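You operate a simulated robot arm through the tools that you are given. There is no shell and no other tool. Be economical: measure what you need, move in short steps, check, and stop when the job is done.

You are at the controls of a simulated robot arm. One attempt, no reset.

JOB
Switch the bath off, dial back to 30, move the orange cup to the purple mat and close the lid.
Fine: switch OFF first; leave the other cups; leave the drain switch and the teal button. Set down upright: what you pick out.

Only the result counts: the job must be done as asked and must still hold three seconds after the hand-in. Knocking over, shifting, dropping, spilling or breaking anything else fails it. Lids that push on must go on centred and level and be pressed home; caps that screw on are set level and turned clockwise until they are tight.

ROBOT AND FRAMES
A 6-joint arm with a two-finger parallel gripper, fixed in place. Base frame: the origin is at the foot of the arm, x ahead of it, y to its left, z up; the work surface is at about z = 1.2. Units: cm, rad, N and s.
With the tool pointing down near the work surface it reaches from about 16 to 40 cm from the base axis. Its first joint turns from -1.152 to 1.152 rad. Payload 1.57 kg.
The tool frame sits at the grasp point between the pads (the TCP): z along the fingers, y along the line on which they close. The tips reach 3 cm beyond it. The gripper opens to 8 cm. The fingers are 1.7 cm wide and 1.2 cm thick; the gripper's body (4 by 8.2 cm) begins 8 cm behind the TCP.
Orientation is told as [roll, pitch, yaw] about the base's x, y, z axes, in that order, counted from this pose: with the fingers straight down and closing along the base's y, the tool's x points along the base's -x, its y along +y and its z along -z.

CONTROLS
- The arm moves only by the tool step_arm. Its arguments are lists of equal length, an entry for each row: "delta_pos": the shift along the base's x, y, z in m, a list of three; "delta_rot": the turn, a rotation vector about the base's x, y, z in rad, a list of three; "jaw": the closure, from 0 (fully open) to 1 (shut). In form: {"delta_pos": [[x, y, z], ...], "delta_rot": [[wx, wy, wz], ...], "jaw": [jaw, ...]}. A call has 1 to 8 rows; each row is the pose to reach, as a shift and turn from the pose commanded when the call began. Rows are played at 5 a second. More than 5 cm and 0.15 rad between two rows, or a gripper value outside its range, and nothing of the call is played. A pose out of reach is approached as far as the arm can. The call stops where the force on the tool passes 70 N (or 10 N more than at its start, if that is more) or the arm is blocked; 0.2 s more then pass. The fingers move at their own pace (about 15.3 cm/s each) and stop on an object; they squeeze with about 28 N. The grip force told is the motor's: it shows also when the fingers shut on nothing. Time passes only in rows, and 0.2 s behind the last, so rows that repeat a pose let the fingers close. The reply holds the time, the measured pose of the TCP, the force on the tool along the base axes, the opening and the grip force, in the units named above and with some noise, with the torque about the TCP (base axes, N m) and any sound that the robot's microphone picked up.
- Cameras (640 x 400 px; columns grow to the right, rows downward): "scene" is fixed at [6.06, -33.61, 42.14]; the picture's right is [0.72, -0.69, 0.00], its down [-0.42, -0.44, -0.80] and it looks along [0.55, 0.58, -0.61] (base axes); focal length 246 px, centre (320, 200). "wrist" rides on the gripper at [7.2, -0.7, -12.2] in the tool frame; the picture's right is [0.09, 1.00, 0.00], its down [-0.84, 0.08, -0.54] and it looks along [-0.54, 0.05, 0.84] (tool axes); focal length 238 px, centre (320, 200). There is no depth. A picture from a camera that has moved, and an enlarged one, comes with that camera's place and axes in the base frame and with its lens.
- snapshot(camera): a new picture of that camera. The clock stands still meanwhile.
- zoom(camera, box): a new picture of the part [left, top, right, bottom] of that camera's present view, enlarged. The clock stands still meanwhile.
- finish_job(): hands the job in; it is judged then, once.

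Work in short steps. Places have to be worked out from the pictures, the camera data and where the tool is seen: move nearer, look again, correct. Check each grasp and each placing, and mend what went wrong. You have 120 turns and 76 pictures in all, those below and enlarged ones among them. Open the gripper and draw the arm clear of the work before you hand the job in, unless the task says otherwise; then end with one line.

The tools are called after "Emit:" by a JSON object that holds its "api" and its "payload". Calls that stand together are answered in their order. step_arm: Moves the arm, as the interface text tells. Its arguments: {"type":"object","properties":{"delta_pos":{"type":"array","items":{"type":"array","items":{"type":"number"}}},"delta_rot":{"type":"array","items":{"type":"array","items":{"type":"number"}}},"jaw":{"type":"array","items":{"type":"number"}}},"required":["delta_pos","delta_rot","jaw"]} The other tools are called the same way: snapshot (camera) takes a picture; zoom (camera, box) takes an enlarged picture of a part of a camera's view; finish_job () hands the job in.

At the start:

```text
t: 0.0
eef_pos: [22.46, 4.59, 26.17]
tool_rot: [-0.001, 0.0, 0.001]
force: [-0.1, -0.1, 0.5]
wrist_torque: [0.0, -0.01, -0.01]
finger_gap: 8.01
grasp_force: 0.0
```

scene: 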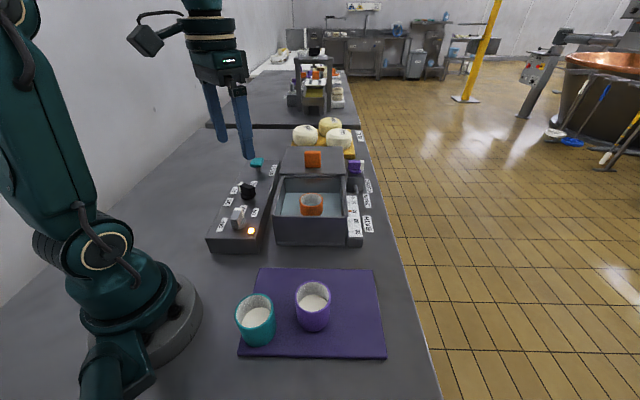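
wrist: 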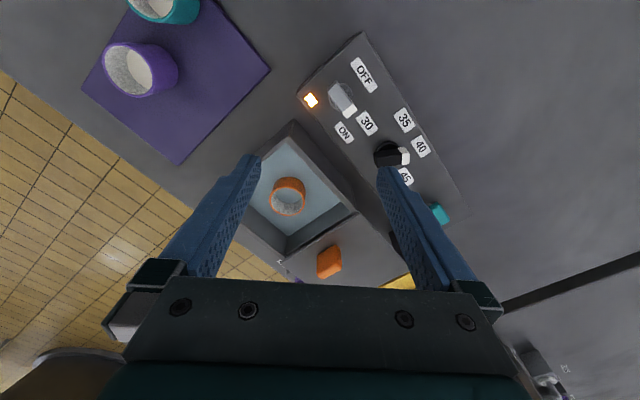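

I start by looking closer at the panel, bath and lid in both cameras.

Emit:
{"api": "zoom", "payload": {"camera": "scene", "box": [200, 110, 400, 260]}}

Emit:
{"api": "zoom", "payload": {"camera": "wrist", "box": [230, 20, 480, 290]}}

```text
2.67 times, centred on (300, 185) of scene
camera zoom: at [6.06, -33.61, 42.14], right [0.72, -0.69, 0.0], down [-0.42, -0.44, -0.8], along [0.55, 0.58, -0.61], focal length 655 px, centre (373, 240)
```

zoom: 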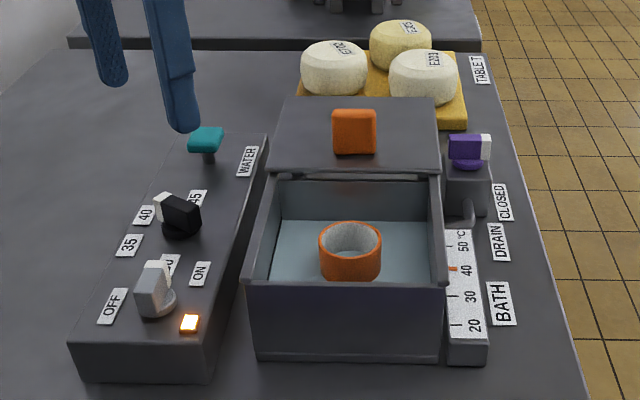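

```text
1.48 times, centred on (355, 155) of wrist
camera zoom: at [15.25, 3.96, 38.37], right [-0.09, 1.0, 0.0], down [0.84, 0.08, 0.54], along [0.54, 0.05, -0.84], focal length 353 px, centre (268, 267)
```

zoom: 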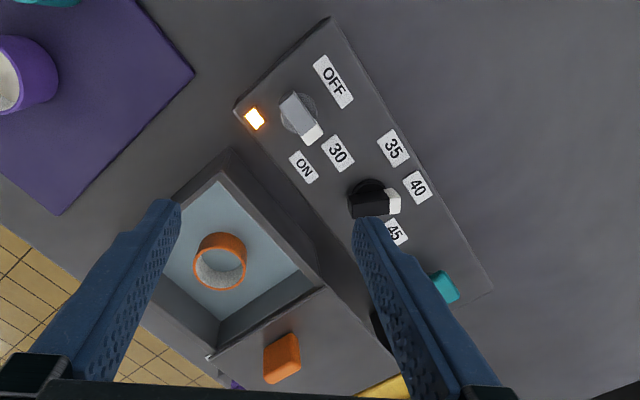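

The panel has a grey rotary switch near (20.8, 7.3) and a black dial near (27.3, 15). I move lower over the switch to see how it is built and which way it points.

Emit:
{"api": "step_arm", "payload": {"delta_pos": [[0, 0.01, -0.04], [0.0, 0.02, -0.08], [0.0, 0.03, -0.1]], "delta_rot": [[0, 0, 0], [0, 0, 0], [0, 0, 0]], "jaw": [0, 0, 0]}}

Emit:
{"api": "snapshot", "payload": {"camera": "wrist"}}

Emit:
{"api": "zoom", "payload": {"camera": "scene", "box": [200, 160, 290, 260]}}

```text
t: 0.8
eef_pos: [22.51, 7.65, 16.26]
tool_rot: [0.0, -0.002, 0.001]
force: [0.2, -0.1, 0.2]
wrist_torque: [0.01, 0.01, 0.02]
finger_gap: 8.01
grasp_force: 0.0
```

```text
71 pictures are left
camera wrist: at [15.24, 7.01, 28.42], right [-0.09, 1.0, 0.0], down [0.84, 0.08, 0.54], along [0.54, 0.05, -0.84], focal length 238 px, centre (320, 200)
```

wrist: 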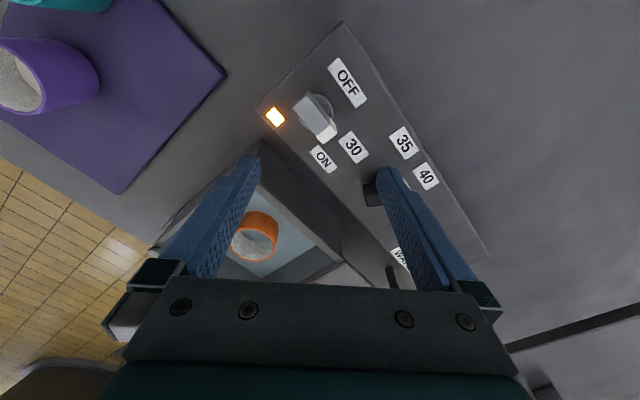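

```text
4.00 times, centred on (245, 210) of scene
camera zoom: at [6.06, -33.61, 42.14], right [0.72, -0.69, 0.0], down [-0.42, -0.44, -0.8], along [0.55, 0.58, -0.61], focal length 983 px, centre (620, 160)
```

zoom: 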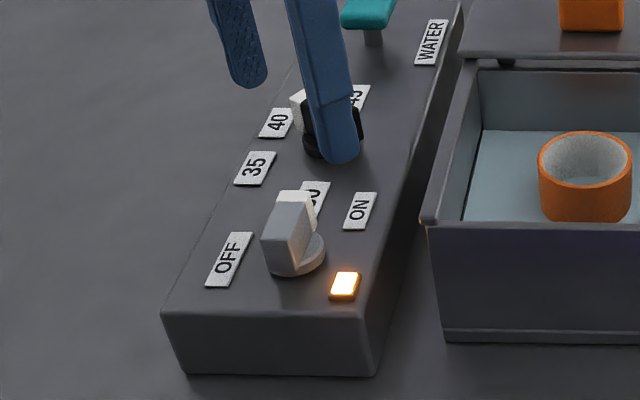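

Zooming the wrist view for the knob's pointing and bar shape.

Emit:
{"api": "zoom", "payload": {"camera": "wrist", "box": [250, 40, 450, 190]}}

```text
2.67 times, centred on (350, 115) of wrist
camera zoom: at [15.24, 7.01, 28.42], right [-0.09, 1.0, 0.0], down [0.84, 0.08, 0.54], along [0.54, 0.05, -0.84], focal length 636 px, centre (240, 427)
```

zoom: 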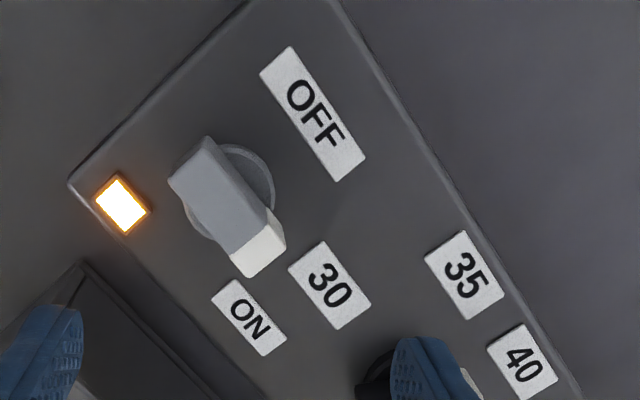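

The switch's white pointer lies along the panel axis (~47°), with OFF at ~135° and the panel top at z≈5.1. I move above it with the jaws half open and yaw +0.82 so the fingers straddle the bar.

Emit:
{"api": "step_arm", "payload": {"delta_pos": [[-0.005, 0, 0], [-0.01, 0, 0], [-0.015, -0.003, 0], [-0.02, -0.005, 0], [-0.022, -0.006, -0.01], [-0.022, -0.006, -0.02]], "delta_rot": [[0, 0, 0.14], [0, 0, 0.28], [0, 0, 0.42], [0, 0, 0.56], [0, 0, 0.7], [0, 0, 0.82]], "jaw": [0.2, 0.4, 0.45, 0.45, 0.45, 0.45]}}

Emit:
{"api": "snapshot", "payload": {"camera": "wrist"}}

Emit:
{"api": "zoom", "payload": {"camera": "scene", "box": [190, 130, 310, 260]}}

```text
t: 2.2
eef_pos: [20.29, 7.09, 14.13]
tool_rot: [0.001, -0.003, 0.824]
force: [0.4, -0.2, 0.4]
wrist_torque: [-0.02, 0.05, 0.01]
finger_gap: 4.38
grasp_force: 0.1
```

```text
68 pictures are left
camera wrist: at [15.83, 1.3, 26.37], right [-0.79, 0.61, 0.0], down [0.51, 0.67, 0.54], along [0.33, 0.43, -0.84], focal length 238 px, centre (320, 200)
```

wrist: 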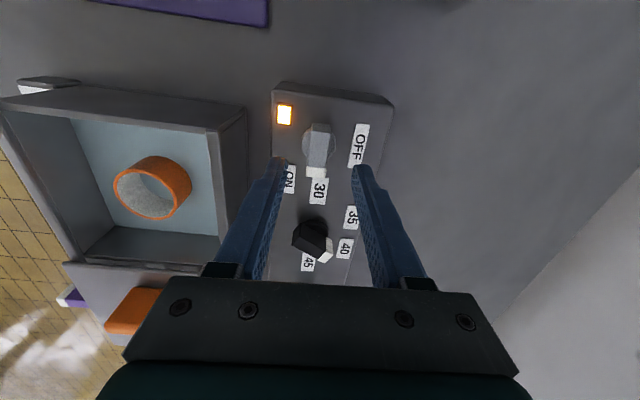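

```text
3.08 times, centred on (250, 195) of scene
camera zoom: at [6.06, -33.61, 42.14], right [0.72, -0.69, 0.0], down [-0.42, -0.44, -0.8], along [0.55, 0.58, -0.61], focal length 756 px, centre (535, 215)
```

zoom: 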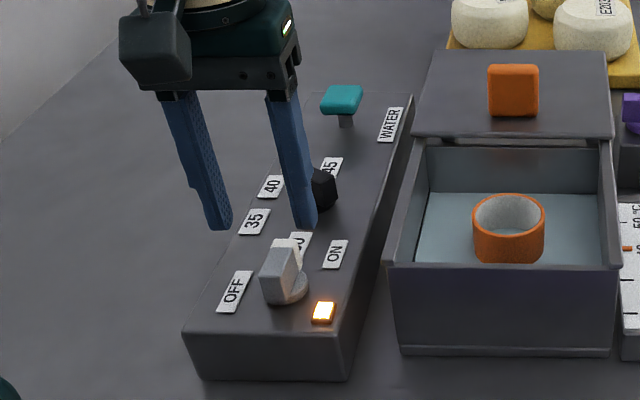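

The fingers line up with the bar; the switch centre comes out at (20.4, 7.15). I descend to TCP z≈9.1 and close.

Emit:
{"api": "step_arm", "payload": {"delta_pos": [[0.001, 0, -0.025], [0.001, 0, -0.05], [0.001, 0, -0.05], [0.001, 0, -0.05], [0.001, 0, -0.05]], "delta_rot": [[0, 0, 0], [0, 0, 0], [0, 0, 0], [0, 0, 0], [0, 0, 0]], "jaw": [0.45, 0.45, 0.7, 1, 1]}}

Emit:
{"api": "zoom", "payload": {"camera": "scene", "box": [190, 130, 310, 260]}}

```text
t: 3.4
eef_pos: [20.53, 7.0, 9.23]
tool_rot: [0.0, -0.001, 0.82]
force: [12.0, -8.8, -20.9]
wrist_torque: [0.31, -0.52, -0.06]
finger_gap: 1.59
grasp_force: 30.8
```

```text
3.08 times, centred on (250, 195) of scene
camera zoom: at [6.07, -33.61, 42.14], right [0.72, -0.69, 0.0], down [-0.42, -0.44, -0.8], along [0.55, 0.58, -0.61], focal length 756 px, centre (535, 215)
```

zoom: 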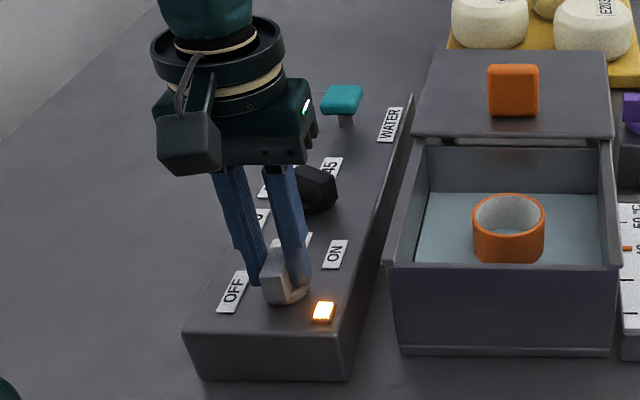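

The bar is gripped (1.59 cm), with some side load. I nudge the arm to relieve it before turning.

Emit:
{"api": "step_arm", "payload": {"delta_pos": [[0.0015, -0.0013, 0.0], [0.0015, -0.0013, 0.0]], "delta_rot": [[0, 0, 0], [0, 0, 0]], "jaw": [1, 1]}}

```text
t: 4.0
eef_pos: [20.5, 6.98, 9.22]
tool_rot: [0.005, -0.001, 0.817]
force: [-9.3, 20.8, -17.3]
wrist_torque: [0.29, -0.53, 0.01]
finger_gap: 1.58
grasp_force: 31.6
```

Over-corrected slightly; I go back partway and turn counter-clockwise toward OFF, in stages.

Emit:
{"api": "step_arm", "payload": {"delta_pos": [[-0.0006, 0.0009, 0.0005], [-0.0006, 0.0009, 0.0005], [-0.0006, 0.0009, 0.0005], [-0.0006, 0.0009, 0.0005], [-0.0006, 0.0009, 0.0005]], "delta_rot": [[0, 0, 0], [0, 0, 0.1], [0, 0, 0.2], [0, 0, 0.3], [0, 0, 0.4]], "jaw": [1, 1, 1, 1, 1]}}

Emit:
{"api": "zoom", "payload": {"camera": "scene", "box": [190, 130, 310, 260]}}

```text
t: 5.2
eef_pos: [20.44, 6.93, 9.19]
tool_rot: [0.002, -0.003, 1.221]
force: [-8.7, 17.0, -15.2]
wrist_torque: [-0.3, 0.08, 0.03]
finger_gap: 1.58
grasp_force: 31.7
```

```text
3.08 times, centred on (250, 195) of scene
camera zoom: at [6.06, -33.6, 42.14], right [0.72, -0.69, 0.0], down [-0.42, -0.44, -0.8], along [0.55, 0.58, -0.61], focal length 756 px, centre (535, 215)
```

zoom: 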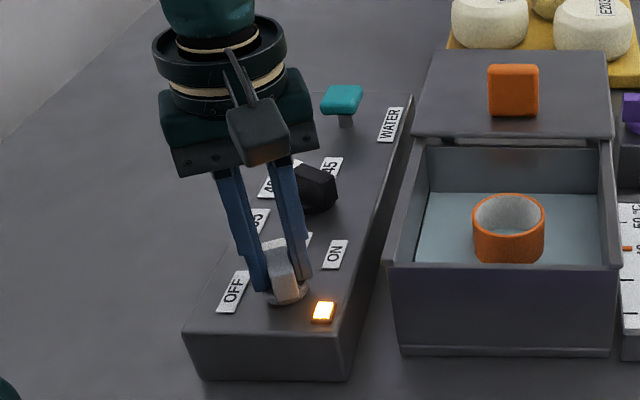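

The switch turns freely. I continue to about 90° in total.

Emit:
{"api": "step_arm", "payload": {"delta_pos": [[-0.0005, 0.0006, 0.0003], [-0.0005, 0.0006, 0.0003], [-0.0005, 0.0006, 0.0003], [-0.0005, 0.0006, 0.0003], [-0.0005, 0.0006, 0.0003], [-0.0005, 0.0006, 0.0003], [-0.0005, 0.0006, 0.0003], [-0.0005, 0.0006, 0.0003]], "delta_rot": [[0, 0, 0.14], [0, 0, 0.28], [0, 0, 0.42], [0, 0, 0.56], [0, 0, 0.7], [0, 0, 0.84], [0, 0, 0.98], [0, 0, 1.12]], "jaw": [1, 1, 1, 1, 1, 1, 1, 1]}}

Emit:
{"api": "zoom", "payload": {"camera": "scene", "box": [190, 130, 310, 260]}}

```text
t: 7.0
eef_pos: [20.64, 6.96, 9.34]
tool_rot: [-0.004, 0.002, 2.347]
force: [22.3, -12.8, 1.3]
wrist_torque: [-0.23, -0.01, 0.01]
finger_gap: 1.59
grasp_force: 31.2
```

```text
3.08 times, centred on (250, 195) of scene
camera zoom: at [6.06, -33.61, 42.14], right [0.72, -0.69, 0.0], down [-0.42, -0.44, -0.8], along [0.55, 0.58, -0.61], focal length 756 px, centre (535, 215)
```

zoom: 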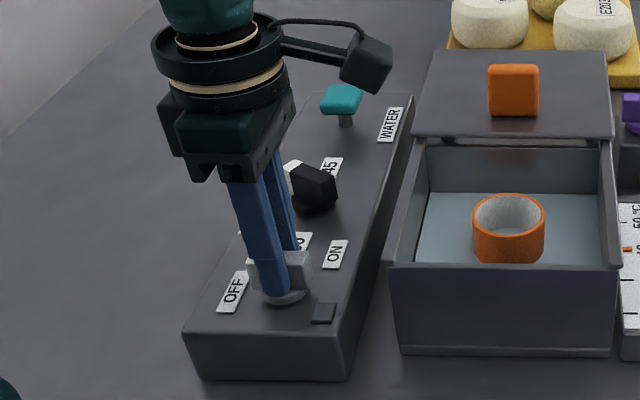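

The light is off and the pointer is at OFF. I release, rise and look at the dial.

Emit:
{"api": "step_arm", "payload": {"delta_pos": [[0, 0, 0], [0, 0, 0], [0, 0, 0.04], [0, 0, 0.08], [0.02, 0.02, 0.11]], "delta_rot": [[0, 0, 0], [0, 0, 0], [0, 0, 0], [0, 0, 0], [0, 0, 0]], "jaw": [0.7, 0.45, 0.45, 0.45, 0.45]}}

Emit:
{"api": "snapshot", "payload": {"camera": "wrist"}}

Emit:
{"api": "zoom", "payload": {"camera": "scene", "box": [190, 130, 310, 260]}}

```text
t: 8.2
eef_pos: [22.44, 9.0, 20.25]
tool_rot: [0.001, -0.001, 2.342]
force: [0.5, -0.6, 1.2]
wrist_torque: [0.02, -0.01, -0.01]
finger_gap: 4.4
grasp_force: 0.0
```

```text
63 pictures are left
camera wrist: at [27.98, 4.29, 32.45], right [-0.65, -0.76, 0.0], down [-0.64, 0.55, 0.54], along [-0.41, 0.35, -0.84], focal length 238 px, centre (320, 200)
```

wrist: 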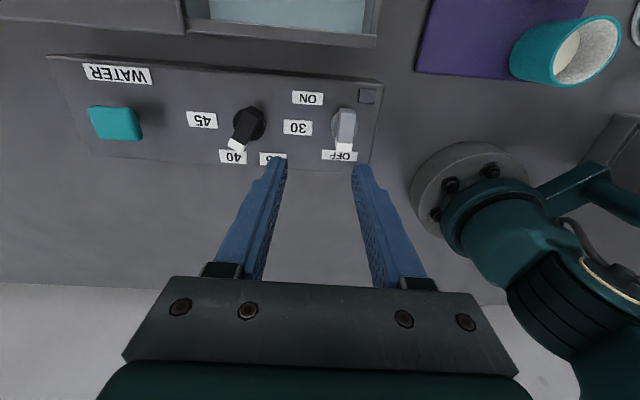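

```text
3.08 times, centred on (250, 195) of scene
camera zoom: at [6.06, -33.61, 42.14], right [0.72, -0.69, 0.0], down [-0.42, -0.44, -0.8], along [0.55, 0.58, -0.61], focal length 756 px, centre (535, 215)
```

zoom: 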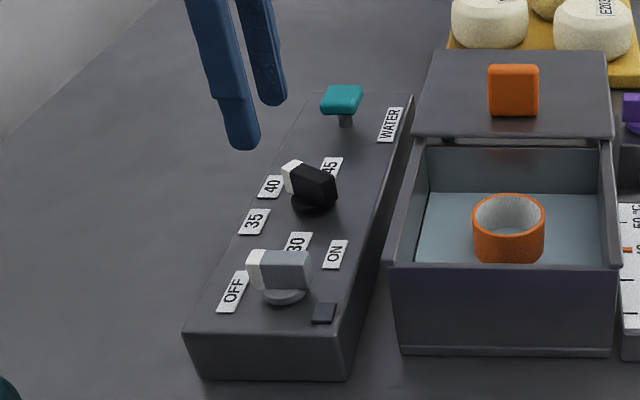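

Zoom on the dial for centre and pointer direction.

Emit:
{"api": "zoom", "payload": {"camera": "wrist", "box": [170, 70, 380, 190]}}

```text
3.05 times, centred on (275, 130) of wrist
camera zoom: at [27.98, 4.29, 32.45], right [-0.65, -0.76, 0.0], down [-0.64, 0.55, 0.54], along [-0.41, 0.35, -0.84], focal length 726 px, centre (457, 413)
```

zoom: 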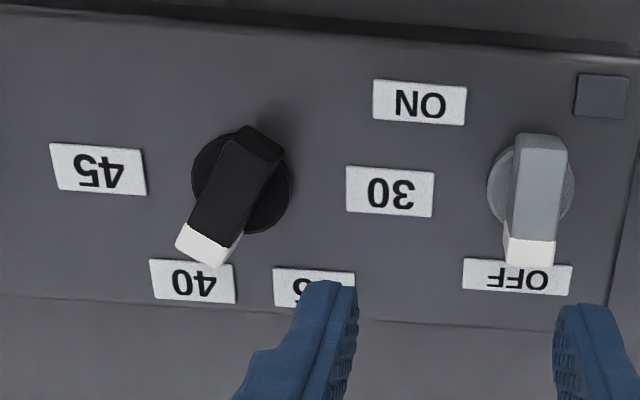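

The dial centre is (27.5, 15.0), pointing at 40 (104°); 30 lies at 225°. I rotate the wrist back around to yaw −1.33 so the +2.1 rad turn ends near neutral, and move over the dial.

Emit:
{"api": "step_arm", "payload": {"delta_pos": [[0, 0, 0], [0, 0, 0], [0, 0, 0], [0, 0, 0], [0, 0, 0], [0, 0, 0], [0, 0, 0], [0, 0, 0]], "delta_rot": [[0, 0, -0.15], [0, 0, -0.3], [0, 0, -0.45], [0, 0, -0.6], [0, 0, -0.75], [0, 0, -0.9], [0, 0, -1.05], [0, 0, -1.2]], "jaw": [0.45, 0.45, 0.45, 0.45, 0.45, 0.45, 0.45, 0.45]}}

Emit:
{"api": "step_arm", "payload": {"delta_pos": [[0.01, 0.01, 0], [0.02, 0.02, 0], [0.03, 0.03, 0], [0.04, 0.04, 0], [0.05, 0.05, 0], [0.0506, 0.0596, 0], [0.0506, 0.0596, 0], [0.0506, 0.0596, 0]], "delta_rot": [[0, 0, -0.15], [0, 0, -0.3], [0, 0, -0.45], [0, 0, -0.6], [0, 0, -0.75], [0, 0, -0.9], [0, 0, -1.05], [0, 0, -1.2]], "jaw": [0.45, 0.45, 0.45, 0.45, 0.45, 0.45, 0.45, 0.45]}}

Emit:
{"api": "step_arm", "payload": {"delta_pos": [[0, 0, 0], [0, 0, 0], [0, 0, 0], [0, 0, -0.01], [0, 0, -0.02], [0, 0, -0.03], [0, 0, -0.04], [0, 0, -0.05]], "delta_rot": [[0, 0, -0.15], [0, 0, -0.3], [0, 0, -0.45], [0, 0, -0.6], [0, 0, -0.75], [0, 0, -0.9], [0, 0, -1.05], [0, 0, -1.27]], "jaw": [0.45, 0.45, 0.45, 0.45, 0.45, 0.45, 0.45, 0.45]}}

```text
t: 10.0
eef_pos: [22.41, 9.02, 20.38]
tool_rot: [0.0, -0.002, 1.137]
force: [-0.8, 0.1, -0.2]
wrist_torque: [0.0, 0.02, 0.02]
finger_gap: 4.41
grasp_force: 0.0
```

```text
t: 11.8
eef_pos: [27.52, 15.02, 20.24]
tool_rot: [0.0, 0.0, -0.061]
force: [-0.1, 0.0, -0.5]
wrist_torque: [0.0, -0.05, 0.0]
finger_gap: 4.39
grasp_force: 0.1
```

```text
refused: row 8 steps farther than a row can; nothing moved
```

The last call was refused because its final row was too big a turn; I resend it within the limit.

Emit:
{"api": "step_arm", "payload": {"delta_pos": [[0, 0, 0], [0, 0, 0], [0, 0, 0], [0, 0, -0.01], [0, 0, -0.02], [0, 0, -0.03], [0, 0, -0.04], [0, 0, -0.05]], "delta_rot": [[0, 0, -0.15], [0, 0, -0.3], [0, 0, -0.45], [0, 0, -0.6], [0, 0, -0.75], [0, 0, -0.9], [0, 0, -1.05], [0, 0, -1.2]], "jaw": [0.45, 0.45, 0.45, 0.45, 0.45, 0.45, 0.45, 0.45]}}

Emit:
{"api": "step_arm", "payload": {"delta_pos": [[0, 0, -0.005]], "delta_rot": [[0, 0, -0.07]], "jaw": [0.45]}}

Emit:
{"api": "snapshot", "payload": {"camera": "wrist"}}

```text
t: 13.6
eef_pos: [27.49, 15.03, 15.31]
tool_rot: [0.0, -0.001, -1.263]
force: [-0.1, -0.4, 0.1]
wrist_torque: [-0.02, -0.02, -0.03]
finger_gap: 4.4
grasp_force: 0.0
```

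```text
t: 14.0
eef_pos: [27.48, 14.95, 14.79]
tool_rot: [0.0, 0.0, -1.33]
force: [-0.6, 0.1, -0.5]
wrist_torque: [-0.01, 0.03, -0.02]
finger_gap: 4.41
grasp_force: 0.0
```

```text
60 pictures are left
camera wrist: at [25.08, 21.89, 26.93], right [0.95, 0.33, 0.0], down [0.27, -0.79, 0.54], along [0.18, -0.51, -0.84], focal length 238 px, centre (320, 200)
```

wrist: 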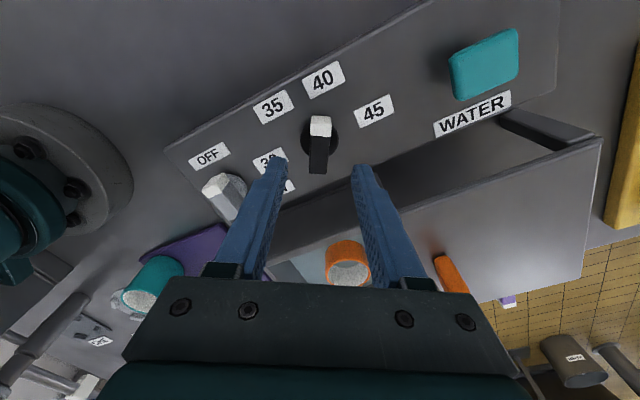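

The dial bar is aligned between the fingers. I descend and close on it.

Emit:
{"api": "step_arm", "payload": {"delta_pos": [[0, 0, -0.028], [0, 0, -0.055], [0, 0, -0.055], [0, 0, -0.055], [0, 0, -0.055]], "delta_rot": [[0, 0, 0], [0, 0, 0], [0, 0, 0], [0, 0, 0], [0, 0, 0]], "jaw": [0.45, 0.45, 0.7, 1, 1]}}

Emit:
{"api": "zoom", "payload": {"camera": "scene", "box": [190, 130, 310, 260]}}

```text
t: 15.2
eef_pos: [27.41, 15.02, 9.15]
tool_rot: [-0.002, -0.002, -1.327]
force: [-6.3, 1.0, -1.8]
wrist_torque: [-0.03, -0.18, -0.02]
finger_gap: 1.58
grasp_force: 31.0
```

```text
3.08 times, centred on (250, 195) of scene
camera zoom: at [6.06, -33.61, 42.14], right [0.72, -0.69, 0.0], down [-0.42, -0.44, -0.8], along [0.55, 0.58, -0.61], focal length 756 px, centre (535, 215)
```

zoom: 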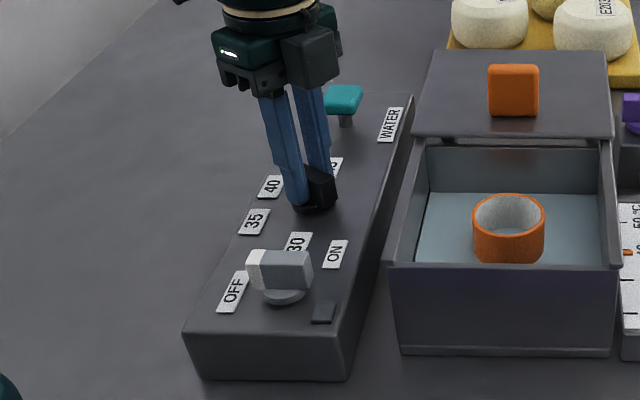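

Good grip with little side load. I turn counter-clockwise by 2.1 rad in two calls, from 40 past 35 to 30.

Emit:
{"api": "step_arm", "payload": {"delta_pos": [[-0.0005, 0, 0], [-0.0005, 0, 0], [-0.0005, 0, 0], [-0.0005, 0, 0], [-0.0005, 0, 0], [-0.0005, 0, 0], [-0.0005, 0, 0], [-0.0005, 0, 0]], "delta_rot": [[0, 0, 0.13], [0, 0, 0.26], [0, 0, 0.39], [0, 0, 0.52], [0, 0, 0.65], [0, 0, 0.78], [0, 0, 0.91], [0, 0, 1.05]], "jaw": [1, 1, 1, 1, 1, 1, 1, 1]}}

Emit:
{"api": "step_arm", "payload": {"delta_pos": [[0, 0, 0], [0, 0, 0], [0, 0, 0], [0, 0, 0], [0, 0, 0], [0, 0, 0], [0, 0, 0], [0, 0, 0]], "delta_rot": [[0, 0, 0.13], [0, 0, 0.26], [0, 0, 0.39], [0, 0, 0.52], [0, 0, 0.65], [0, 0, 0.78], [0, 0, 0.91], [0, 0, 1.05]], "jaw": [1, 1, 1, 1, 1, 1, 1, 1]}}

Emit:
{"api": "zoom", "payload": {"camera": "scene", "box": [190, 130, 310, 260]}}

```text
t: 17.0
eef_pos: [27.37, 14.92, 9.25]
tool_rot: [0.0, -0.001, -0.275]
force: [0.3, 10.0, -24.0]
wrist_torque: [-0.01, -0.28, 0.05]
finger_gap: 1.57
grasp_force: 31.9
```

```text
t: 18.8
eef_pos: [27.46, 15.06, 9.3]
tool_rot: [0.001, -0.002, 0.773]
force: [-1.7, 16.3, -17.1]
wrist_torque: [-0.31, 0.31, -0.01]
finger_gap: 1.59
grasp_force: 31.3
```

```text
3.08 times, centred on (250, 195) of scene
camera zoom: at [6.07, -33.6, 42.14], right [0.72, -0.69, 0.0], down [-0.42, -0.44, -0.8], along [0.55, 0.58, -0.61], focal length 756 px, centre (535, 215)
```

zoom: 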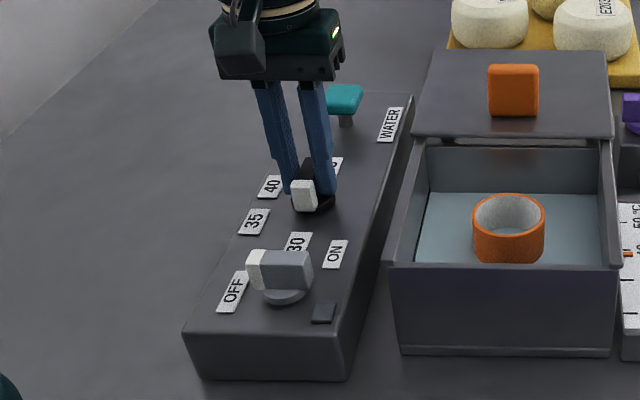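

Dial seems to point to 30. I release, rise and check from above.

Emit:
{"api": "step_arm", "payload": {"delta_pos": [[0, 0, 0], [0, 0, 0], [0, 0, 0.04], [0, 0, 0.08], [0, 0, 0.12]], "delta_rot": [[0, 0, 0], [0, 0, 0], [0, 0, 0], [0, 0, 0], [0, 0, 0]], "jaw": [0.7, 0.45, 0.45, 0.45, 0.2]}}

Emit:
{"api": "snapshot", "payload": {"camera": "wrist"}}

Emit:
{"api": "zoom", "payload": {"camera": "wrist", "box": [240, 50, 440, 200]}}

```text
t: 20.0
eef_pos: [27.47, 14.98, 21.2]
tool_rot: [0.0, 0.0, 0.771]
force: [-0.7, -0.6, -0.6]
wrist_torque: [-0.01, -0.01, 0.01]
finger_gap: 6.41
grasp_force: 0.0
```

```text
57 pictures are left
camera wrist: at [22.74, 9.46, 33.42], right [-0.76, 0.65, 0.0], down [0.55, 0.64, 0.54], along [0.35, 0.41, -0.84], focal length 238 px, centre (320, 200)
```

wrist: 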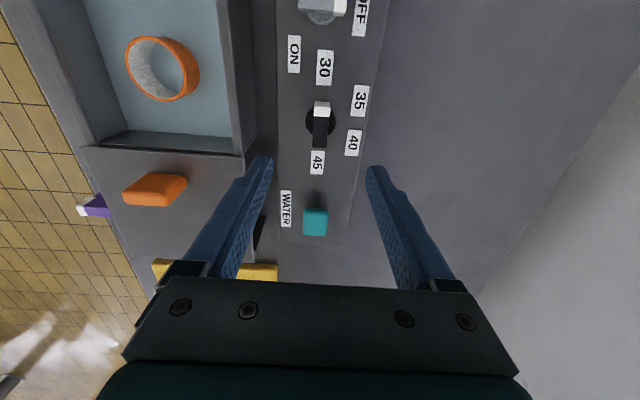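

```text
2.67 times, centred on (340, 125) of wrist
camera zoom: at [22.74, 9.46, 33.42], right [-0.76, 0.65, 0.0], down [0.55, 0.64, 0.54], along [0.35, 0.41, -0.84], focal length 636 px, centre (267, 400)
```

zoom: 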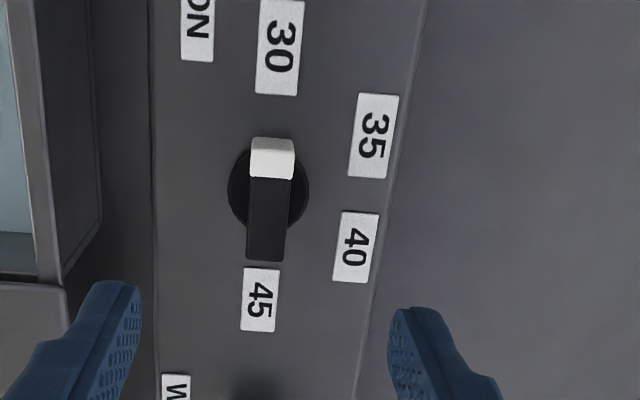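

The dial points at 30. Next the cup: about (36, 0.6), rim z≈6. I move above it, jaws open and yaw 0.84 (closing across the bath), and look.

Emit:
{"api": "step_arm", "payload": {"delta_pos": [[0.017, -0.029, 0], [0.034, -0.058, 0], [0.051, -0.087, 0], [0.068, -0.116, -0.01], [0.083, -0.141, -0.03]], "delta_rot": [[0, 0, 0.02], [0, 0, 0.04], [0, 0, 0.06], [0, 0, 0.07], [0, 0, 0.07]], "jaw": [0, 0, 0, 0, 0]}}

Emit:
{"api": "snapshot", "payload": {"camera": "wrist"}}

Emit:
{"api": "snapshot", "payload": {"camera": "scene"}}

```text
t: 21.2
eef_pos: [35.78, 0.93, 18.3]
tool_rot: [-0.001, -0.003, 0.841]
force: [0.2, 0.0, 0.4]
wrist_torque: [0.01, -0.02, -0.03]
finger_gap: 8.02
grasp_force: 0.1
```

```text
55 pictures are left
camera wrist: at [31.43, -4.96, 30.44], right [-0.8, 0.59, 0.0], down [0.5, 0.68, 0.54], along [0.32, 0.44, -0.84], focal length 238 px, centre (320, 200)
```

wrist: 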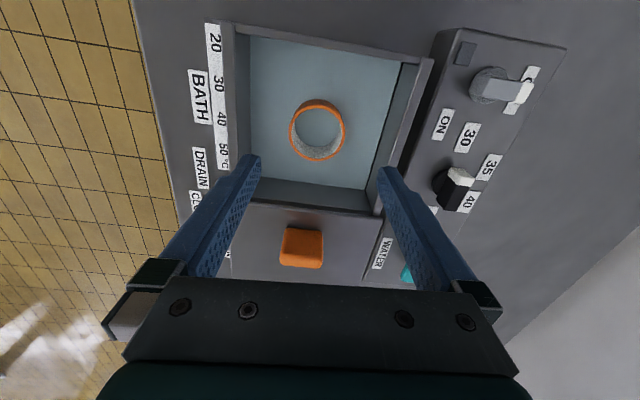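

```text
54 pictures are left
```

scene: 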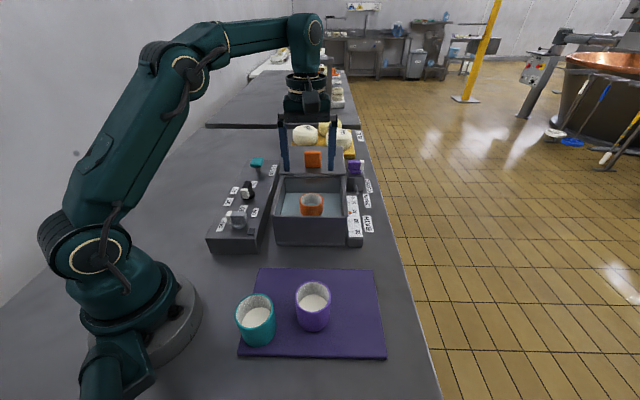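

The cup centres at about (35.65, 0.4), rim z≈7.5–8, with about 4 cm free on both sides. I descend in stages around it.

Emit:
{"api": "step_arm", "payload": {"delta_pos": [[-0.0013, -0.005, -0.03], [-0.0013, -0.005, -0.06], [-0.0013, -0.005, -0.08]], "delta_rot": [[0, 0, 0], [0, 0, 0], [0, 0, 0]], "jaw": [0, 0, 0]}}

Emit:
{"api": "snapshot", "payload": {"camera": "wrist"}}

Emit:
{"api": "zoom", "payload": {"camera": "scene", "box": [240, 110, 400, 260]}}

```text
t: 22.0
eef_pos: [35.54, 0.38, 10.27]
tool_rot: [0.001, -0.002, 0.842]
force: [0.5, 0.3, 0.1]
wrist_torque: [0.01, 0.01, -0.01]
finger_gap: 7.98
grasp_force: 0.1
```

```text
53 pictures are left
camera wrist: at [31.22, -5.46, 22.42], right [-0.8, 0.6, 0.0], down [0.5, 0.67, 0.54], along [0.32, 0.44, -0.84], focal length 238 px, centre (320, 200)
```

wrist: 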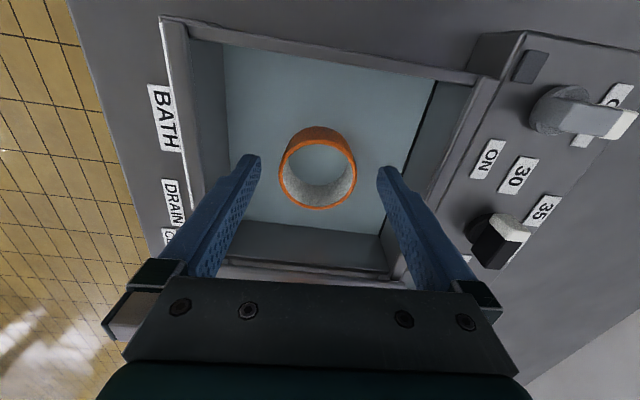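

```text
2.67 times, centred on (320, 185) of scene
camera zoom: at [6.06, -33.61, 42.14], right [0.72, -0.69, 0.0], down [-0.42, -0.44, -0.8], along [0.55, 0.58, -0.61], focal length 655 px, centre (320, 240)
```

zoom: 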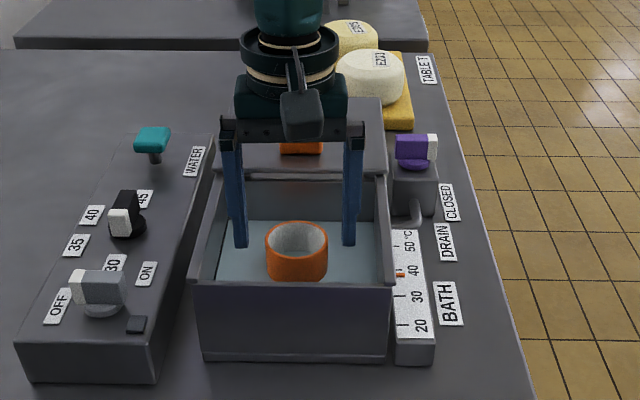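

Well centred. I descend to z≈6.3 and close.

Emit:
{"api": "step_arm", "payload": {"delta_pos": [[0, 0, -0.02], [0, 0, -0.039], [0, 0, -0.039], [0, 0, -0.039], [0, 0, -0.039]], "delta_rot": [[0, 0, 0], [0, 0, 0], [0, 0, 0], [0, 0, 0], [0, 0, 0]], "jaw": [0, 0, 0.3, 0.6, 0.6]}}

Emit:
{"api": "zoom", "payload": {"camera": "scene", "box": [240, 110, 400, 260]}}

```text
t: 23.2
eef_pos: [35.64, 0.43, 6.34]
tool_rot: [0.001, -0.001, 0.843]
force: [-0.2, -0.3, 0.1]
wrist_torque: [0.03, 0.03, -0.01]
finger_gap: 5.5
grasp_force: 28.0
```

```text
2.67 times, centred on (320, 185) of scene
camera zoom: at [6.06, -33.61, 42.14], right [0.72, -0.69, 0.0], down [-0.42, -0.44, -0.8], along [0.55, 0.58, -0.61], focal length 655 px, centre (320, 240)
```

zoom: 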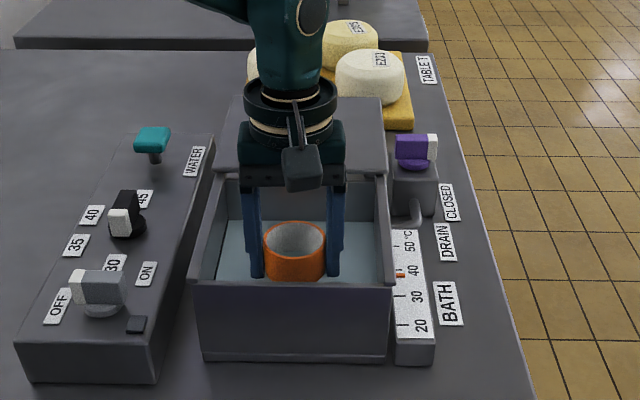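

Cup held (5.5 cm, 28 N). I lift slowly straight up.

Emit:
{"api": "step_arm", "payload": {"delta_pos": [[0, 0, 0.005], [0, 0, 0.02], [0, 0, 0.04], [0, 0, 0.06], [0, 0, 0.08], [0, 0, 0.1], [0, 0, 0.11]], "delta_rot": [[0, 0, 0], [0, 0, 0], [0, 0, 0], [0, 0, 0], [0, 0, 0], [0, 0, 0], [0, 0, 0]], "jaw": [0.7, 0.7, 0.7, 0.7, 0.7, 0.7, 0.7]}}

Emit:
{"api": "snapshot", "payload": {"camera": "scene"}}

Emit:
{"api": "snapshot", "payload": {"camera": "wrist"}}

```text
t: 24.8
eef_pos: [35.72, 0.24, 17.5]
tool_rot: [0.0, -0.002, 0.841]
force: [0.3, -0.7, -0.5]
wrist_torque: [-0.02, 0.01, 0.0]
finger_gap: 5.51
grasp_force: 27.8
```

```text
50 pictures are left
```

scene: 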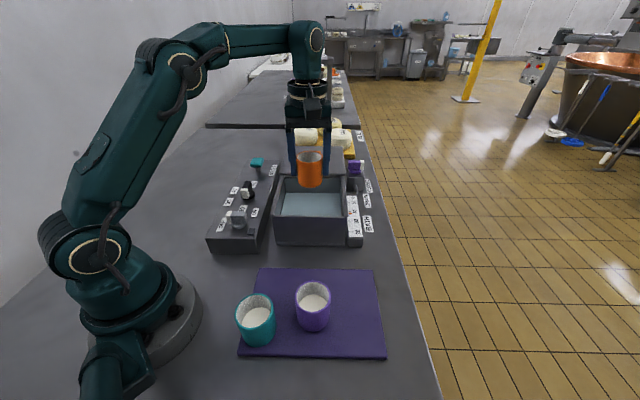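

```text
49 pictures are left
camera wrist: at [31.28, -5.41, 29.58], right [-0.8, 0.6, 0.0], down [0.5, 0.67, 0.54], along [0.32, 0.44, -0.84], focal length 238 px, centre (320, 200)
```

wrist: 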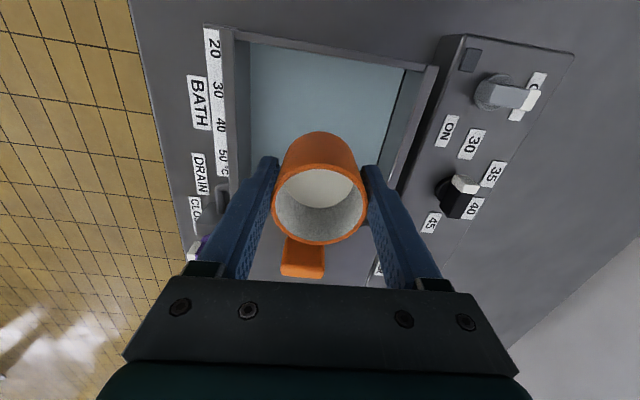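

The cup is out. I zoom the scene to measure its bottom relative to the TCP.

Emit:
{"api": "zoom", "payload": {"camera": "scene", "box": [270, 110, 350, 210]}}

Emit:
{"api": "zoom", "payload": {"camera": "scene", "box": [220, 250, 400, 370]}}

```text
4.00 times, centred on (310, 160) of scene
camera zoom: at [6.06, -33.61, 42.14], right [0.72, -0.69, 0.0], down [-0.42, -0.44, -0.8], along [0.55, 0.58, -0.61], focal length 983 px, centre (360, 360)
```

zoom: 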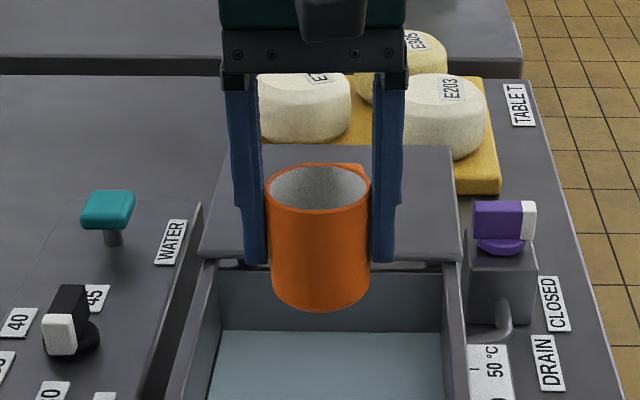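

```text
3.33 times, centred on (310, 310) of scene
camera zoom: at [6.06, -33.61, 42.14], right [0.72, -0.69, 0.0], down [-0.42, -0.44, -0.8], along [0.55, 0.58, -0.61], focal length 819 px, centre (353, -167)
```

zoom: 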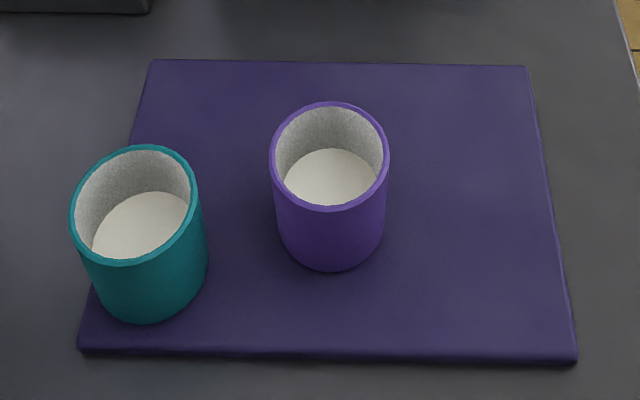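

Cup bottom is 4.3 cm below the TCP. Free spot on the mat: (27.5, −19.7). I carry it there at height, turning to yaw −0.79 so the fingers open clear of the purple cup.

Emit:
{"api": "step_arm", "payload": {"delta_pos": [[-0.003, -0.008, 0], [-0.01, -0.025, 0], [-0.017, -0.042, 0], [-0.024, -0.058, 0], [-0.031, -0.075, 0], [-0.038, -0.092, 0], [-0.044, -0.106, 0]], "delta_rot": [[0, 0, -0.06], [0, 0, -0.19], [0, 0, -0.33], [0, 0, -0.47], [0, 0, -0.61], [0, 0, -0.75], [0, 0, -0.87]], "jaw": [0.7, 0.7, 0.7, 0.7, 0.7, 0.7, 0.7]}}

Emit:
{"api": "step_arm", "payload": {"delta_pos": [[-0.005, -0.013, 0], [-0.012, -0.029, 0], [-0.019, -0.046, 0], [-0.026, -0.063, 0], [-0.033, -0.08, 0], [-0.037, -0.091, -0.01], [-0.037, -0.093, -0.02]], "delta_rot": [[0, 0, -0.12], [0, 0, -0.26], [0, 0, -0.4], [0, 0, -0.53], [0, 0, -0.66], [0, 0, -0.75], [0, 0, -0.76]], "jaw": [0.7, 0.7, 0.7, 0.7, 0.7, 0.7, 0.7]}}

Emit:
{"api": "snapshot", "payload": {"camera": "scene"}}

Emit:
{"api": "snapshot", "payload": {"camera": "wrist"}}

```text
t: 26.4
eef_pos: [31.24, -10.23, 17.4]
tool_rot: [0.0, -0.002, -0.03]
force: [0.3, 0.4, -0.8]
wrist_torque: [-0.02, 0.02, -0.03]
finger_gap: 5.49
grasp_force: 27.4
```

```text
t: 28.0
eef_pos: [27.48, -19.47, 15.41]
tool_rot: [0.001, -0.001, -0.789]
force: [0.4, 0.7, -0.4]
wrist_torque: [-0.02, -0.02, 0.01]
finger_gap: 5.49
grasp_force: 27.9
```

```text
46 pictures are left
```

scene: 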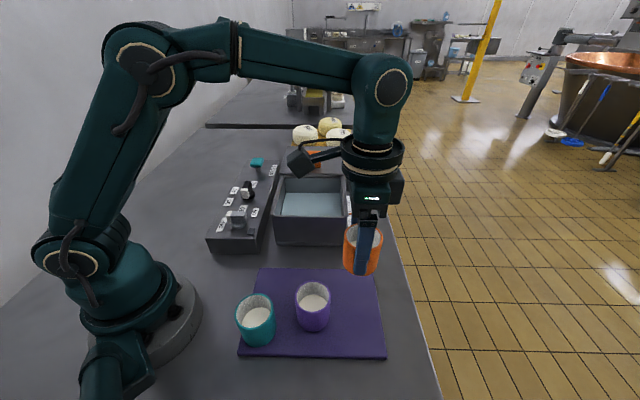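

```text
45 pictures are left
camera wrist: at [21.89, -14.83, 27.54], right [0.64, 0.77, 0.0], down [0.64, -0.54, 0.54], along [0.42, -0.35, -0.84], focal length 238 px, centre (320, 200)
```

wrist: 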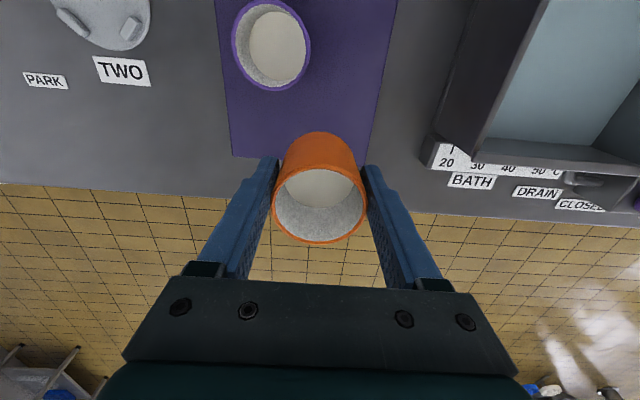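

The spot is on the mat: 4.1 cm from the outer edge, 8 cm from the purple cup. I lower the cup to just above it.

Emit:
{"api": "step_arm", "payload": {"delta_pos": [[0, 0, -0.025], [0, 0, -0.05], [0, 0, -0.072], [0, 0, -0.084]], "delta_rot": [[0, 0, 0], [0, 0, 0], [0, 0, 0], [0, 0, 0]], "jaw": [0.7, 0.7, 0.7, 0.7]}}

Emit:
{"api": "zoom", "payload": {"camera": "scene", "box": [220, 250, 400, 370]}}

```text
t: 29.0
eef_pos: [27.5, -19.5, 6.97]
tool_rot: [0.0, -0.001, -0.79]
force: [-0.2, -0.1, 0.0]
wrist_torque: [0.02, 0.01, -0.02]
finger_gap: 5.51
grasp_force: 28.1
```

```text
3.33 times, centred on (310, 310) of scene
camera zoom: at [6.06, -33.61, 42.14], right [0.72, -0.69, 0.0], down [-0.42, -0.44, -0.8], along [0.55, 0.58, -0.61], focal length 819 px, centre (353, -167)
```

zoom: 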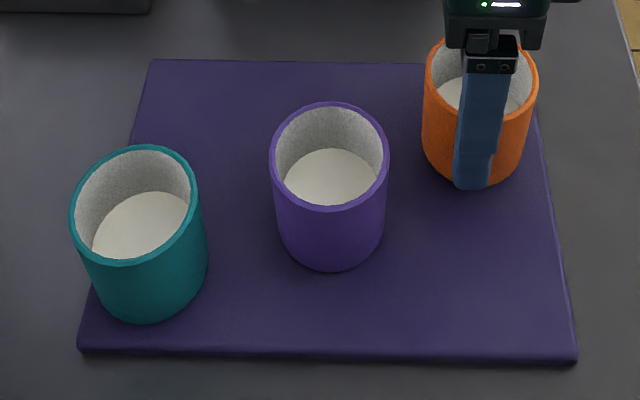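

Now slow lowering in 2 mm steps until contact.

Emit:
{"api": "step_arm", "payload": {"delta_pos": [[0, 0, -0.002], [0, 0, -0.004], [0, 0, -0.006], [0, 0, -0.007], [0, 0, -0.008]], "delta_rot": [[0, 0, 0], [0, 0, 0], [0, 0, 0], [0, 0, 0], [0, 0, 0]], "jaw": [0.7, 0.7, 0.7, 0.7, 0.7]}}

```text
t: 30.2
eef_pos: [27.52, -19.49, 6.27]
tool_rot: [0.0, -0.004, -0.789]
force: [-5.2, 1.2, 22.4]
wrist_torque: [-0.05, 0.0, 0.01]
finger_gap: 5.52
grasp_force: 27.6
```

Contact at z≈6.27. I ease off 1 mm and open.

Emit:
{"api": "step_arm", "payload": {"delta_pos": [[0, 0, 0.001], [0, 0, 0.001], [0, 0, 0.001], [0, 0, 0.001], [0, 0, 0.001]], "delta_rot": [[0, 0, 0], [0, 0, 0], [0, 0, 0], [0, 0, 0], [0, 0, 0]], "jaw": [0.7, 0.3, 0.2, 0.1, 0.05]}}

Emit:
{"api": "step_arm", "payload": {"delta_pos": [[0, 0, 0.02], [0, 0, 0.05], [0, 0, 0.09], [0, 0, 0.13]], "delta_rot": [[0, 0, 0], [0, 0, 0], [0, 0, 0], [0, 0, 0]], "jaw": [0.05, 0.05, 0.05, 0.05]}}

Emit:
{"api": "snapshot", "payload": {"camera": "scene"}}

Emit:
{"api": "zoom", "payload": {"camera": "scene", "box": [220, 250, 400, 370]}}

```text
t: 31.4
eef_pos: [27.43, -19.55, 6.26]
tool_rot: [-0.001, -0.001, -0.788]
force: [-0.3, 0.9, -0.2]
wrist_torque: [0.02, 0.07, 0.0]
finger_gap: 7.59
grasp_force: 0.0
```

```text
t: 32.4
eef_pos: [27.61, -19.63, 19.34]
tool_rot: [0.001, -0.002, -0.789]
force: [0.4, -0.2, 0.2]
wrist_torque: [0.03, 0.0, 0.01]
finger_gap: 7.59
grasp_force: 0.1
```

```text
43 pictures are left
```

scene: 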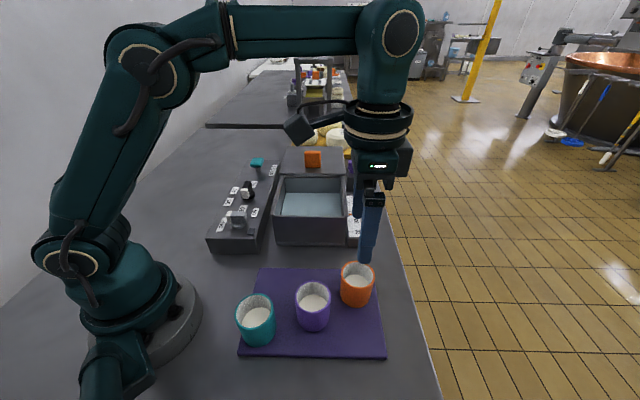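

```text
3.33 times, centred on (310, 310) of scene
camera zoom: at [6.06, -33.61, 42.14], right [0.72, -0.69, 0.0], down [-0.42, -0.44, -0.8], along [0.55, 0.58, -0.61], focal length 819 px, centre (353, -167)
```

zoom: 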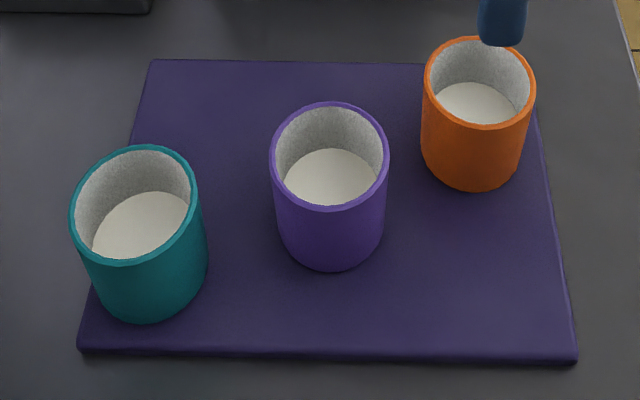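

The orange cup stands upright on the mat. Now the lid: it looks like a flat plate at z≈10, slid back behind the bath, with its handle near (43.5, 8.4), so it should slide forward about 15 cm. I move over the bath for a closer look.

Emit:
{"api": "step_arm", "payload": {"delta_pos": [[0.003, 0.02, 0.01], [0.006, 0.04, 0.02], [0.012, 0.06, 0.03], [0.018, 0.08, 0.03], [0.024, 0.1, 0.03], [0.03, 0.12, 0.03], [0.036, 0.14, 0.03], [0.042, 0.16, 0.03]], "delta_rot": [[0, 0, 0.14], [0, 0, 0.28], [0, 0, 0.42], [0, 0, 0.56], [0, 0, 0.7], [0, 0, 0.84], [0, 0, 0.98], [0, 0, 1.12]], "jaw": [0, 0, 0, 0, 0, 0, 0, 0]}}

Emit:
{"api": "step_arm", "payload": {"delta_pos": [[0.01, 0.02, 0], [0.02, 0.04, 0], [0.03, 0.06, 0], [0.04, 0.08, 0]], "delta_rot": [[0, 0, 0.12], [0, 0, 0.24], [0, 0, 0.36], [0, 0, 0.48]], "jaw": [0, 0, 0, 0]}}

Emit:
{"api": "snapshot", "payload": {"camera": "wrist"}}

Emit:
{"api": "snapshot", "payload": {"camera": "scene"}}

```text
t: 34.2
eef_pos: [31.6, -3.49, 22.29]
tool_rot: [0.0, -0.002, 0.334]
force: [-1.3, -0.3, 0.1]
wrist_torque: [0.02, -0.01, 0.01]
finger_gap: 7.98
grasp_force: 0.1
```

```text
t: 35.2
eef_pos: [36.69, 4.49, 19.84]
tool_rot: [0.002, 0.001, 0.812]
force: [0.4, 0.6, -0.5]
wrist_torque: [0.01, 0.01, -0.01]
finger_gap: 8.0
grasp_force: 0.1
out of reach, approached as far as the arm can: row 4
```

```text
41 pictures are left
camera wrist: at [32.2, -1.15, 32.06], right [-0.79, 0.62, 0.0], down [0.52, 0.66, 0.54], along [0.33, 0.43, -0.84], focal length 238 px, centre (320, 200)
```

wrist: 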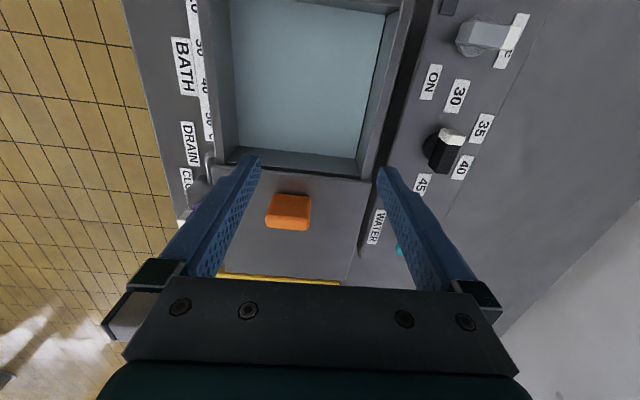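

```text
40 pictures are left
```

scene: 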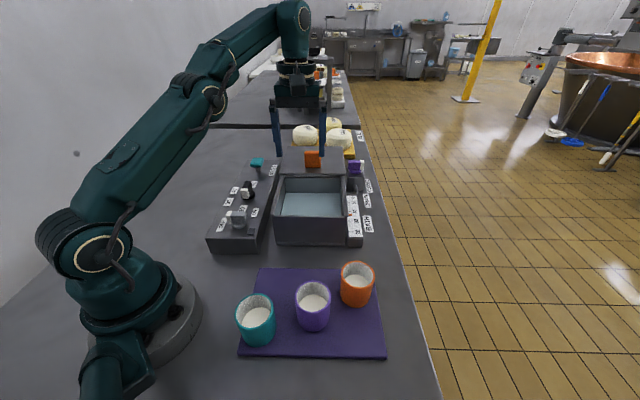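

The lid is indeed flat at z≈10. I zoom in on the handle.

Emit:
{"api": "zoom", "payload": {"camera": "wrist", "box": [200, 140, 400, 290]}}

Emit:
{"api": "zoom", "payload": {"camera": "scene", "box": [265, 130, 365, 210]}}

```text
2.67 times, centred on (300, 215) of wrist
camera zoom: at [32.2, -1.15, 32.06], right [-0.79, 0.62, 0.0], down [0.52, 0.66, 0.54], along [0.33, 0.43, -0.84], focal length 636 px, centre (373, 160)
```

zoom: 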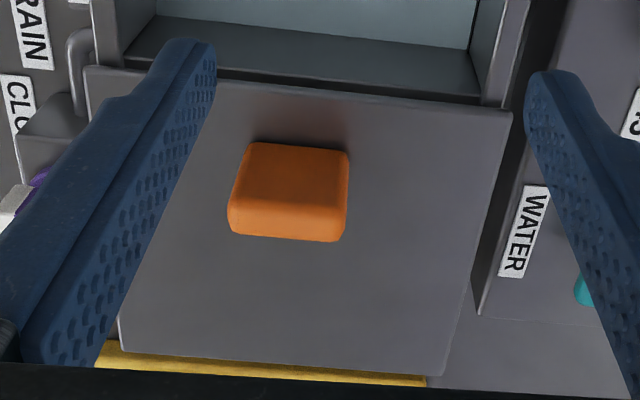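

```text
5.00 times, centred on (315, 170) of scene
camera zoom: at [6.06, -33.61, 42.14], right [0.72, -0.69, 0.0], down [-0.42, -0.44, -0.8], along [0.55, 0.58, -0.61], focal length 1228 px, centre (345, 350)
```

zoom: 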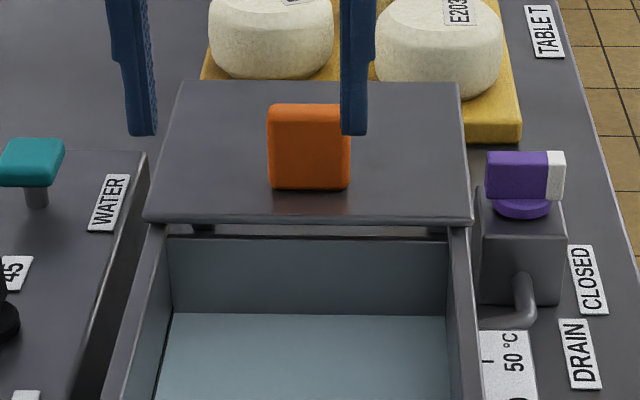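

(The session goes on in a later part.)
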